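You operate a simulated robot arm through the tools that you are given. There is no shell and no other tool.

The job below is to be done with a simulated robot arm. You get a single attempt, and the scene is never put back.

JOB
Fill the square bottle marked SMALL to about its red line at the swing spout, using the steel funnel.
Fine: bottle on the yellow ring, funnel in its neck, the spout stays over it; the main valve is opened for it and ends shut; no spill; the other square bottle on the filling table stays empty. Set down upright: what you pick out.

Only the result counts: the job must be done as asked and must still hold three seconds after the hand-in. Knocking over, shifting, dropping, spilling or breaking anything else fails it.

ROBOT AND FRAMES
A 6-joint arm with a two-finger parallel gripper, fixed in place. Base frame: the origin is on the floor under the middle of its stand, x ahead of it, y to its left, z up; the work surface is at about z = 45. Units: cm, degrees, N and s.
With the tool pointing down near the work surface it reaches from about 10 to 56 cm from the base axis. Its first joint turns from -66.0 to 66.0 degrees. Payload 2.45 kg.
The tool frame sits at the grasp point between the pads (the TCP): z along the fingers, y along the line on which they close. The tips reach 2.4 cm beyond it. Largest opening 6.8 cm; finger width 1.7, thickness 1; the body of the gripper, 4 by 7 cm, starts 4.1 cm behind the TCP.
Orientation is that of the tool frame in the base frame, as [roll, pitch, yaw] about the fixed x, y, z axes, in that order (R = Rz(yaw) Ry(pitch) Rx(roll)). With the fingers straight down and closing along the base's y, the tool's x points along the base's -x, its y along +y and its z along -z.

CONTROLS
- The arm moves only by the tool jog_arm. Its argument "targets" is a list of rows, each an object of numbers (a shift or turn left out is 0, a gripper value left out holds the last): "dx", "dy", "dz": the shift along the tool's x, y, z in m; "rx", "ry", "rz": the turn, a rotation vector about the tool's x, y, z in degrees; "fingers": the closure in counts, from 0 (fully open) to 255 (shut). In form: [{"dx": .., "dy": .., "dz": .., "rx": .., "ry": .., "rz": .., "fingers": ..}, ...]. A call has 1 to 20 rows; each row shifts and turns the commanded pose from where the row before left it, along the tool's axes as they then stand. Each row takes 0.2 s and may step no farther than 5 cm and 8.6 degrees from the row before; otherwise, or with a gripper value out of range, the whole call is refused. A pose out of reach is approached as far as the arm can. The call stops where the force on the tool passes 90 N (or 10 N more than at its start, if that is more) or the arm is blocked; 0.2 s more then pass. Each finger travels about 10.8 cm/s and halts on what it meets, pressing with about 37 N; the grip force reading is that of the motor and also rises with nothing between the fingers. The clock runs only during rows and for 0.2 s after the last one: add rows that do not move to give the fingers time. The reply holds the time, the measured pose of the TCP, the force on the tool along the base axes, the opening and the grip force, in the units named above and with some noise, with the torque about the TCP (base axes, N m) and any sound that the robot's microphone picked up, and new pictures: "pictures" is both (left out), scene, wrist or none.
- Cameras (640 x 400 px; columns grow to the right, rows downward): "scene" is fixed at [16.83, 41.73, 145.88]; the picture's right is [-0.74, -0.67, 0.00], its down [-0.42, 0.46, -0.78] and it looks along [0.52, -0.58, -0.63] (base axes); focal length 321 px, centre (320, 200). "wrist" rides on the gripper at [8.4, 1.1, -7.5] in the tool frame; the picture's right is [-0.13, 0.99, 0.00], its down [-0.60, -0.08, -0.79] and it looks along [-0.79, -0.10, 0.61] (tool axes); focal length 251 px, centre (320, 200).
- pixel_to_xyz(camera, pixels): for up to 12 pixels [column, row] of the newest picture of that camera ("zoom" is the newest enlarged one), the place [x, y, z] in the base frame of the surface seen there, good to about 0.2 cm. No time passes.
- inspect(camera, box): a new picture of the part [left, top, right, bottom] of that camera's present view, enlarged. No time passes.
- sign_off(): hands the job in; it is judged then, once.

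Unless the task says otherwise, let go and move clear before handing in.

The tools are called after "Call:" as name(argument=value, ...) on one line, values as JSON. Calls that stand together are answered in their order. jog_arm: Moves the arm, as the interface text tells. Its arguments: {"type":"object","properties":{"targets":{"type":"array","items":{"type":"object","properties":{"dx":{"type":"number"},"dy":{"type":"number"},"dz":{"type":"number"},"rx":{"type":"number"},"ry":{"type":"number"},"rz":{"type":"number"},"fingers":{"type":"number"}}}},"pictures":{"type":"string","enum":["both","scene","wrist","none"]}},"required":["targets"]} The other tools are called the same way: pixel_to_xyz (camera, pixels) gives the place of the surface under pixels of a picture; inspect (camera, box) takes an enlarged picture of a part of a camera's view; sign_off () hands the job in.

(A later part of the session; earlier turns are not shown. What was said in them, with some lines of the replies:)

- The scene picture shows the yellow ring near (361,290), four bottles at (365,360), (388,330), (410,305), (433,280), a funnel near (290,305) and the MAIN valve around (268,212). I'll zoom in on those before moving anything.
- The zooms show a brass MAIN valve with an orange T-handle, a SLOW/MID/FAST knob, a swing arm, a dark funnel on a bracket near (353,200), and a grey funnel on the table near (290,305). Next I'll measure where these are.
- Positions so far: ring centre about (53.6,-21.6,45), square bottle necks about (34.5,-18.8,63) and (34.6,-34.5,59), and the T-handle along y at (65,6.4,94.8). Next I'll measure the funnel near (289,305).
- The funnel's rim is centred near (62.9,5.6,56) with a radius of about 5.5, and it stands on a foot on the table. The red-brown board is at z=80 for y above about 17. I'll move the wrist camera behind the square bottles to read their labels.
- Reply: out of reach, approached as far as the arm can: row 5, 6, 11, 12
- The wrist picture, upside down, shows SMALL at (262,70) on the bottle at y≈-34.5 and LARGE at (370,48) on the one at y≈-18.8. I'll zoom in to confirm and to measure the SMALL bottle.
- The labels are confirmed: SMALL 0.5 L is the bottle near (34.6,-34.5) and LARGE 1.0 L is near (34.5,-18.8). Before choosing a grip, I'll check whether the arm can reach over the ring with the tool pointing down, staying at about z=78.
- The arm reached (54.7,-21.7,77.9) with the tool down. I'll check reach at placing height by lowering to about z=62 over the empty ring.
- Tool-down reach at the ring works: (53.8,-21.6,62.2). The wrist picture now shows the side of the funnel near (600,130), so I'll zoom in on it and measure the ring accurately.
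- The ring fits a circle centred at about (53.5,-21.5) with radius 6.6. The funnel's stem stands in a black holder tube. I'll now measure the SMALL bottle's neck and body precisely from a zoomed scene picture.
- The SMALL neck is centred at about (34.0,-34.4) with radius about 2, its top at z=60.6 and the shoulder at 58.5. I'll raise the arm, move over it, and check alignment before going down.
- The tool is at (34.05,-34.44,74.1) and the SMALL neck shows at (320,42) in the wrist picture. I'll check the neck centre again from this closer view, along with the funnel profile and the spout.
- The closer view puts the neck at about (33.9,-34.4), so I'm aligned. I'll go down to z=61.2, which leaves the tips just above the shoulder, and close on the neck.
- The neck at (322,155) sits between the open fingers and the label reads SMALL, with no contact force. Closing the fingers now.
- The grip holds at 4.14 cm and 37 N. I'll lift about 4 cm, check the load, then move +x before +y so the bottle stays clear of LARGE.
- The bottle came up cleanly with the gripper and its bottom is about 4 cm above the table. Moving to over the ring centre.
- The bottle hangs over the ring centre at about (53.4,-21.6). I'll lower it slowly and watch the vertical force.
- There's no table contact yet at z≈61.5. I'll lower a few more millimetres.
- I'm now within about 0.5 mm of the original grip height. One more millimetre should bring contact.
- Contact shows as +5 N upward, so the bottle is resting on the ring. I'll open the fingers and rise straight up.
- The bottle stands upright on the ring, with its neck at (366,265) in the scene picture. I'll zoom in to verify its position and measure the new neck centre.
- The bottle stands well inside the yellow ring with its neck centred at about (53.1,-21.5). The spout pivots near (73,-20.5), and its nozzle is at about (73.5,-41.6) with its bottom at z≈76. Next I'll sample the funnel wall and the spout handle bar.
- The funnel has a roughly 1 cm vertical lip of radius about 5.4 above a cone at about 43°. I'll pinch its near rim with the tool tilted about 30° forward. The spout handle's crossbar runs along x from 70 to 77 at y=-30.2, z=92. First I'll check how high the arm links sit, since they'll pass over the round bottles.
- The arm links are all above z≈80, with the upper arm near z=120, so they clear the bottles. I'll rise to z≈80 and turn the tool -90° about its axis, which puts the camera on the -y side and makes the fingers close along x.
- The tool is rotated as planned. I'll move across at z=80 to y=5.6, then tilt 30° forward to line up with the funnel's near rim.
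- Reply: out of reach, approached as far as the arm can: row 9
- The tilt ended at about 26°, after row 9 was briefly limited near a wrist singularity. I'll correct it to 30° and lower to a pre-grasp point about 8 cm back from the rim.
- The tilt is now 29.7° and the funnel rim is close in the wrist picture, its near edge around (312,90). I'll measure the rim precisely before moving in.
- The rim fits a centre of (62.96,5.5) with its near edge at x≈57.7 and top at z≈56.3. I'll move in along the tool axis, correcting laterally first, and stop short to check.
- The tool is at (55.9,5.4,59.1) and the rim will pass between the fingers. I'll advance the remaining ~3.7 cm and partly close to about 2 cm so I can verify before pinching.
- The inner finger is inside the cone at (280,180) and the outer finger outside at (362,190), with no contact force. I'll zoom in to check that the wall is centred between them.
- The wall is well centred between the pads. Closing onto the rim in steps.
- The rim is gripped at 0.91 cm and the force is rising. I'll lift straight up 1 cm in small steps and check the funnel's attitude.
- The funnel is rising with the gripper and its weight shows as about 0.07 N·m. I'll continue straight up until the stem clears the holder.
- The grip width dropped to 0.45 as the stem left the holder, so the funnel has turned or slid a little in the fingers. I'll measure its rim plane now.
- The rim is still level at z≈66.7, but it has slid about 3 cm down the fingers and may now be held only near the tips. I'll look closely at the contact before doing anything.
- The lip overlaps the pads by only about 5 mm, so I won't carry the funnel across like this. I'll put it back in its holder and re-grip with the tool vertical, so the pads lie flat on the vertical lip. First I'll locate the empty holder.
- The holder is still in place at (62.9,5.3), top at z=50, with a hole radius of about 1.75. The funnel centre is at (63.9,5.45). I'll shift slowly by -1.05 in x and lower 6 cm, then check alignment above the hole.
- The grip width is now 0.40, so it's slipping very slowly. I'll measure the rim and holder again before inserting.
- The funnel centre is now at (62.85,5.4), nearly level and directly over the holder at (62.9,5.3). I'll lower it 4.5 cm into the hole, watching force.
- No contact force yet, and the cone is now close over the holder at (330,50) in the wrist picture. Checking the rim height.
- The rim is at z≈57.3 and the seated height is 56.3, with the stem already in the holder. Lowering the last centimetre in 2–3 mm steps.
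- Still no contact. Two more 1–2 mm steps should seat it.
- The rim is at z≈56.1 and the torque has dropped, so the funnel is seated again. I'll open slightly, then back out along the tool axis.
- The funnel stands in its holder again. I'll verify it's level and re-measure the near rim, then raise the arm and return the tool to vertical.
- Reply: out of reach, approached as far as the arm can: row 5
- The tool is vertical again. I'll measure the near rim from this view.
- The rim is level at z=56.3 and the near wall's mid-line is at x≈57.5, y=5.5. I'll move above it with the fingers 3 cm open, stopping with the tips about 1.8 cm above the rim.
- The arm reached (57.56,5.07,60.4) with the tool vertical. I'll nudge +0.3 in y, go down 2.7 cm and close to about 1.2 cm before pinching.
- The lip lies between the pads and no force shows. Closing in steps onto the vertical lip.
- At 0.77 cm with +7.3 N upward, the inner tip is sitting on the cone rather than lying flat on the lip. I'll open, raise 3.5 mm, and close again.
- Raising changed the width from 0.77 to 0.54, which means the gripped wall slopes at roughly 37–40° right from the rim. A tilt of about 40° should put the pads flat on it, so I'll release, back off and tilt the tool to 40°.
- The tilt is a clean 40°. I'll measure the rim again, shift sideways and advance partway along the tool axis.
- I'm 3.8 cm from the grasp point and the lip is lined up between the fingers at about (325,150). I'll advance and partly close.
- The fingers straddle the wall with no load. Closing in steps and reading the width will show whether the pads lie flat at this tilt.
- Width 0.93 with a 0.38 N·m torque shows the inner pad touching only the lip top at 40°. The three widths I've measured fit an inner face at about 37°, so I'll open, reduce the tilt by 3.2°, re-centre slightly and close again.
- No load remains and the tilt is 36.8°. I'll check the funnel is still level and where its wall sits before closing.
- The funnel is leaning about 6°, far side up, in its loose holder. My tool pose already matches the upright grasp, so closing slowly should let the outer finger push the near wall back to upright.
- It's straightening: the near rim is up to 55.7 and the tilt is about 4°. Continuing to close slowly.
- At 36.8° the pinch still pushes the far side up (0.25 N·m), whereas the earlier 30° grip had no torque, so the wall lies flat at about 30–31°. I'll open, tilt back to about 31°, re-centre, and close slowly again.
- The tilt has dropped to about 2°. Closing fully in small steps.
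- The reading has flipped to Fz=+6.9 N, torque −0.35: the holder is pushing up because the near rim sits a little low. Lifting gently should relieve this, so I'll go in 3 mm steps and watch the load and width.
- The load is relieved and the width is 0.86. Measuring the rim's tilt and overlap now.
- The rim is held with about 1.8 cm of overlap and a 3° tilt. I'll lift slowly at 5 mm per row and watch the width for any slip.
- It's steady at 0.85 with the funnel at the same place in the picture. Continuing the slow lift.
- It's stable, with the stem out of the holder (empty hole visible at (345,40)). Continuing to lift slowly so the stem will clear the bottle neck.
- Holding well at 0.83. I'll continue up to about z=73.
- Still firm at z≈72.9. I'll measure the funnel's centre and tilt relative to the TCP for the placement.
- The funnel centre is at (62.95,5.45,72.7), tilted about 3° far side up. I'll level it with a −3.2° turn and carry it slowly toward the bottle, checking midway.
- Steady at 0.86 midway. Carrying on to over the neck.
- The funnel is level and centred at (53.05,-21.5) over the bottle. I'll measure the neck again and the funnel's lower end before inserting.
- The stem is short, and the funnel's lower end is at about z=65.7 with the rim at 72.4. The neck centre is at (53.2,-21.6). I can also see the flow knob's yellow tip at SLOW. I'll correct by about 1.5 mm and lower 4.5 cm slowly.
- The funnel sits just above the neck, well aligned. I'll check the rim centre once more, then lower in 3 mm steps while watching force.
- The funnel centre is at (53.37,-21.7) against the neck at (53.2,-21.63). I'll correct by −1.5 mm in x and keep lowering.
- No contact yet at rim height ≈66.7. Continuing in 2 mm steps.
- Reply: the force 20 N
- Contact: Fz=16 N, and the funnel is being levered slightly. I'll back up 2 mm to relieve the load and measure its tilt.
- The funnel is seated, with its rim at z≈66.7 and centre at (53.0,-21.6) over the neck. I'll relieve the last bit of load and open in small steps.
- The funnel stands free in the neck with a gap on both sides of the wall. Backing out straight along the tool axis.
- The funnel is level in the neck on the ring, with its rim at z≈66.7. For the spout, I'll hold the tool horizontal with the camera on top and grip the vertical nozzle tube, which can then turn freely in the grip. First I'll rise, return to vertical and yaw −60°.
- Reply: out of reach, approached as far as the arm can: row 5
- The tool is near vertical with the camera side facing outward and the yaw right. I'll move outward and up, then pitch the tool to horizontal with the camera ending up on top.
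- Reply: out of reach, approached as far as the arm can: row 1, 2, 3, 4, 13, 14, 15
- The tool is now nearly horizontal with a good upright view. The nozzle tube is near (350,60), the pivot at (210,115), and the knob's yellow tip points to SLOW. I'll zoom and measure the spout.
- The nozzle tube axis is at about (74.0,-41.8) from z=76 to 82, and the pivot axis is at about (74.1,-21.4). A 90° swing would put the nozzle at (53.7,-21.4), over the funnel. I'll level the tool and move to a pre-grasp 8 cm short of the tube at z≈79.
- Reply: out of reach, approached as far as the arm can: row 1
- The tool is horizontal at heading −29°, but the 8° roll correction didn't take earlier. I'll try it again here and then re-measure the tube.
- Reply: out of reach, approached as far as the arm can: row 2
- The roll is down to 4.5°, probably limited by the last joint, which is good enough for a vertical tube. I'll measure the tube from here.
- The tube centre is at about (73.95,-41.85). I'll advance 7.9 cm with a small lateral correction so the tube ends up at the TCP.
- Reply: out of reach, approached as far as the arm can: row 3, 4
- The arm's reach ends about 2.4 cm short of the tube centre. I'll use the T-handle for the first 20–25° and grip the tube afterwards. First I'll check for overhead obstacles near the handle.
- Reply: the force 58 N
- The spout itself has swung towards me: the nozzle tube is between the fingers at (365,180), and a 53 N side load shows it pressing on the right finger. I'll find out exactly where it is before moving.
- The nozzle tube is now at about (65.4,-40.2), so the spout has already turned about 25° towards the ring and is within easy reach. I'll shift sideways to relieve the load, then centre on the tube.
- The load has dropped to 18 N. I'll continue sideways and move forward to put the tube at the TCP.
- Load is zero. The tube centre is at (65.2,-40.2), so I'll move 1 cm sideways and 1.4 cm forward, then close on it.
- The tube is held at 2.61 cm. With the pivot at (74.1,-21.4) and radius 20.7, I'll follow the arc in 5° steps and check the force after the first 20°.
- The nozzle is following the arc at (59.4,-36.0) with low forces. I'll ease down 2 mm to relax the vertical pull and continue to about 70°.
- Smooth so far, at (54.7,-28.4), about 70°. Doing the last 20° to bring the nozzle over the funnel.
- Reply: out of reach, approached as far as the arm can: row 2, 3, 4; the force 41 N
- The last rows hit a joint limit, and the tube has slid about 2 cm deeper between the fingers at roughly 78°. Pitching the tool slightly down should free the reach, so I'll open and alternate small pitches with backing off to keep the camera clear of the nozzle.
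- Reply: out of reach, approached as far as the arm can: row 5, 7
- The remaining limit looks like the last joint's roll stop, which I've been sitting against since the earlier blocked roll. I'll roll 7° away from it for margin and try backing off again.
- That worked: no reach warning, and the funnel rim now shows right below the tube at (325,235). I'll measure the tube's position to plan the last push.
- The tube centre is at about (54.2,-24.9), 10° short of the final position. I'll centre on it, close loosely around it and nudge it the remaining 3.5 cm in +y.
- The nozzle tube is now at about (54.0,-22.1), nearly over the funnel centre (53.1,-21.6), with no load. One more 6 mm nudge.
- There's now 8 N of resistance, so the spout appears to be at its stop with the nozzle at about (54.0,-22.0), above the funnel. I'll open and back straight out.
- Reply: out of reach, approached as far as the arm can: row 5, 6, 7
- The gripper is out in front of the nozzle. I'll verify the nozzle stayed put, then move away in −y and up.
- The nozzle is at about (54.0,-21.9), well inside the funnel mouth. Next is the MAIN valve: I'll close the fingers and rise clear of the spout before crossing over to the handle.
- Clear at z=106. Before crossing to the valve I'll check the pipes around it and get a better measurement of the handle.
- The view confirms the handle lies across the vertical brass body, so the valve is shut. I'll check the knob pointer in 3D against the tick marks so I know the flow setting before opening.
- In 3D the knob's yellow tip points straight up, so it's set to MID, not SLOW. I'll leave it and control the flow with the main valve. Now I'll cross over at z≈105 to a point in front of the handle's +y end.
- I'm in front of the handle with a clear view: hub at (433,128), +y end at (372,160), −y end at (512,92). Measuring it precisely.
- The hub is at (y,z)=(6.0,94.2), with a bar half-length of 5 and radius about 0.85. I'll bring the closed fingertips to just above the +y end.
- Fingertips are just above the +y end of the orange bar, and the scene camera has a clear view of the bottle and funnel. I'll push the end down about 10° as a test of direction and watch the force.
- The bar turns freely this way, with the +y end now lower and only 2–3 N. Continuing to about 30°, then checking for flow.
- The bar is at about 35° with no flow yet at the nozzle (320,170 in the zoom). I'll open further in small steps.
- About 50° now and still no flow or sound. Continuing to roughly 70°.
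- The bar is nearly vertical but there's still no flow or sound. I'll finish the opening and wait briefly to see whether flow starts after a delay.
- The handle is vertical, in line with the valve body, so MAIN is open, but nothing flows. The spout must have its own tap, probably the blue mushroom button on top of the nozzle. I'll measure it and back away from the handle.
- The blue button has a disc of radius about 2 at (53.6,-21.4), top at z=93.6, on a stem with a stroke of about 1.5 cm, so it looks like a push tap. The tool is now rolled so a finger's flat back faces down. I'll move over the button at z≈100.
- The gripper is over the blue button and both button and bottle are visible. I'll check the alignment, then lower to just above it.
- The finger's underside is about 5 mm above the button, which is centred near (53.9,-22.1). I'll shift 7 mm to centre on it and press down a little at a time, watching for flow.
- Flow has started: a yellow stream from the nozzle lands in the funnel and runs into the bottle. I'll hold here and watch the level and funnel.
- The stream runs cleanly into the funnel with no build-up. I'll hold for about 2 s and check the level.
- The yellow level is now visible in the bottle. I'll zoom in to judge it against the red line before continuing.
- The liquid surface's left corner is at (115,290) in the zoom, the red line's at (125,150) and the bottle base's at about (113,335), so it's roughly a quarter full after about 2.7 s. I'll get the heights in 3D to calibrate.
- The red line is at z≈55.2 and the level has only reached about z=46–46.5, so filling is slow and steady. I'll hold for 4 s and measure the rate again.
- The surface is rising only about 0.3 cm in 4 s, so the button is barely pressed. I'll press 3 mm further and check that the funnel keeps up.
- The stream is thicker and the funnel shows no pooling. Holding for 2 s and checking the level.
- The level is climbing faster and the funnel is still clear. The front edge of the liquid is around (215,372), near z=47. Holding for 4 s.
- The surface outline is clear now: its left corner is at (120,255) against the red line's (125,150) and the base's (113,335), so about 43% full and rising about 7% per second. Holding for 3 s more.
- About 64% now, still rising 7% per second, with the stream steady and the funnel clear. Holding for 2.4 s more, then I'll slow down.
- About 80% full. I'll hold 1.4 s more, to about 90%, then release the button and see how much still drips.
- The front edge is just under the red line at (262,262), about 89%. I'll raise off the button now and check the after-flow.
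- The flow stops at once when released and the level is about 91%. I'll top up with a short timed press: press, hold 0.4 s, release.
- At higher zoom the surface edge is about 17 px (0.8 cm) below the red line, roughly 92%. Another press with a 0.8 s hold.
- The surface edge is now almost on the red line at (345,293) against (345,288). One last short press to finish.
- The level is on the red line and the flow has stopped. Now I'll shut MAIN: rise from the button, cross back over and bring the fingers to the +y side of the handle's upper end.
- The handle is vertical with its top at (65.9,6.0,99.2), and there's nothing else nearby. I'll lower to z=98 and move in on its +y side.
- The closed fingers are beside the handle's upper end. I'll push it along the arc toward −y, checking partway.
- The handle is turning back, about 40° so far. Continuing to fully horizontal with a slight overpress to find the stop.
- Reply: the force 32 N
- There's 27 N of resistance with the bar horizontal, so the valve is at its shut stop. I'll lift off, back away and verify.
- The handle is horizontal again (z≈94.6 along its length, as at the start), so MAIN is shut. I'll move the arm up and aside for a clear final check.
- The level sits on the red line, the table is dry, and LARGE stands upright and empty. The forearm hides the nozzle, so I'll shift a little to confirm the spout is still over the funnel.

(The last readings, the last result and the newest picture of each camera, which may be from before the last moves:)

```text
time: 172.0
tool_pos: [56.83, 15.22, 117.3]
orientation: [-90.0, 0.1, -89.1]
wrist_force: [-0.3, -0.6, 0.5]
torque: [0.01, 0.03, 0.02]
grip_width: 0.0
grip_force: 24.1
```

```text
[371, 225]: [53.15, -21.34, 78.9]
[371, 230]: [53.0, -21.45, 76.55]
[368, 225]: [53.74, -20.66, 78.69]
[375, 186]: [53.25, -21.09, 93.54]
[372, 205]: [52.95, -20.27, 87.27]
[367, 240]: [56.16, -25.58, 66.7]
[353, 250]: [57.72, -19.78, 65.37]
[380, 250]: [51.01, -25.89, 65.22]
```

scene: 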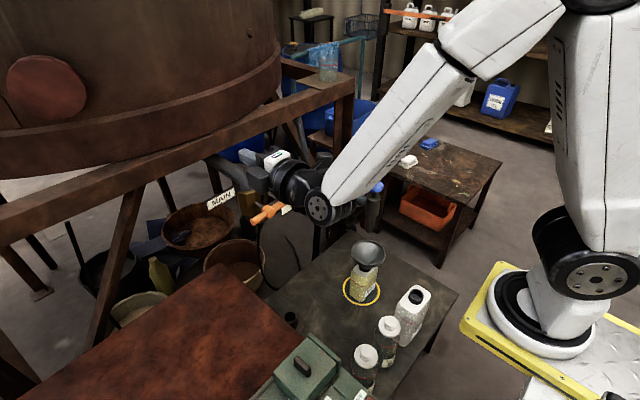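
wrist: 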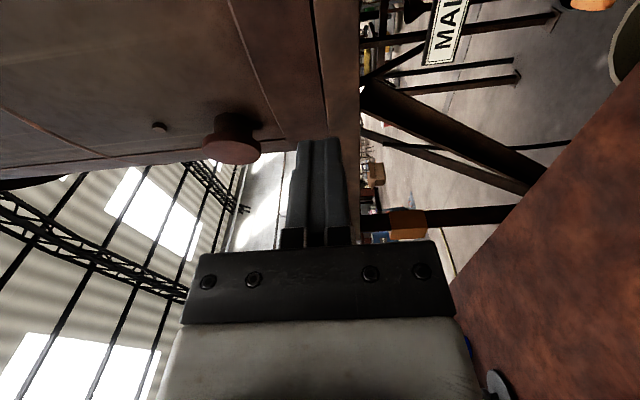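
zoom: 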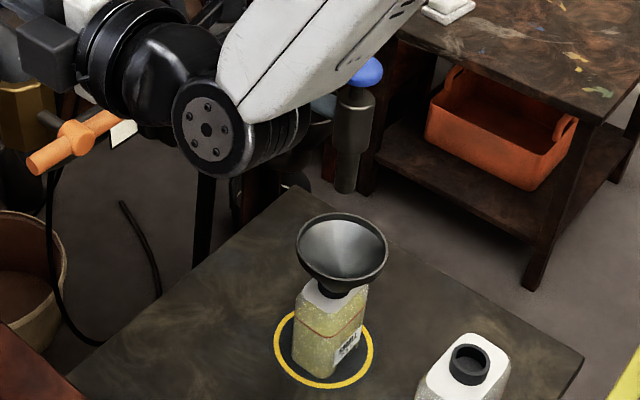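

The nozzle is unchanged (tube surface at (53.1,-21.4,78.9)) and still over the funnel. The SMALL bottle stands on the ring with the funnel in its neck, filled to the red line. MAIN is shut, nothing has spilled, LARGE is empty, and the arm is clear, so I'm handing in.

Call:
sign_off()

```text
The job is handed in.
```

I filled the SMALL bottle to about its red line at the swing spout, using the steel funnel, and handed the job in. I haven't seen a verdict.

- **Bottle and funnel:** the bottle stands upright on the yellow ring with the funnel in its neck. The liquid surface sits on the red line as far as I can tell from the scene camera.
- **Spout:** the nozzle is over the funnel. Opening MAIN alone gave no flow, so I ran the fill by pressing the blue button on top of the nozzle. It stopped cleanly each time I let go.
- **MAIN valve:** I opened it for the fill and shut it afterwards. The handle is back in its starting position, against its stop. I left the flow knob on MID.
- **Surroundings:** I saw no spill on the table, and the LARGE bottle is still upright and empty.

The funnel slipped in the fingers on the first lift, so I put it back in its holder and gripped it again before moving it. While I was backing away from the nozzle, the gripper also pulled the spout about 25° towards the ring, which was the direction it had to go.
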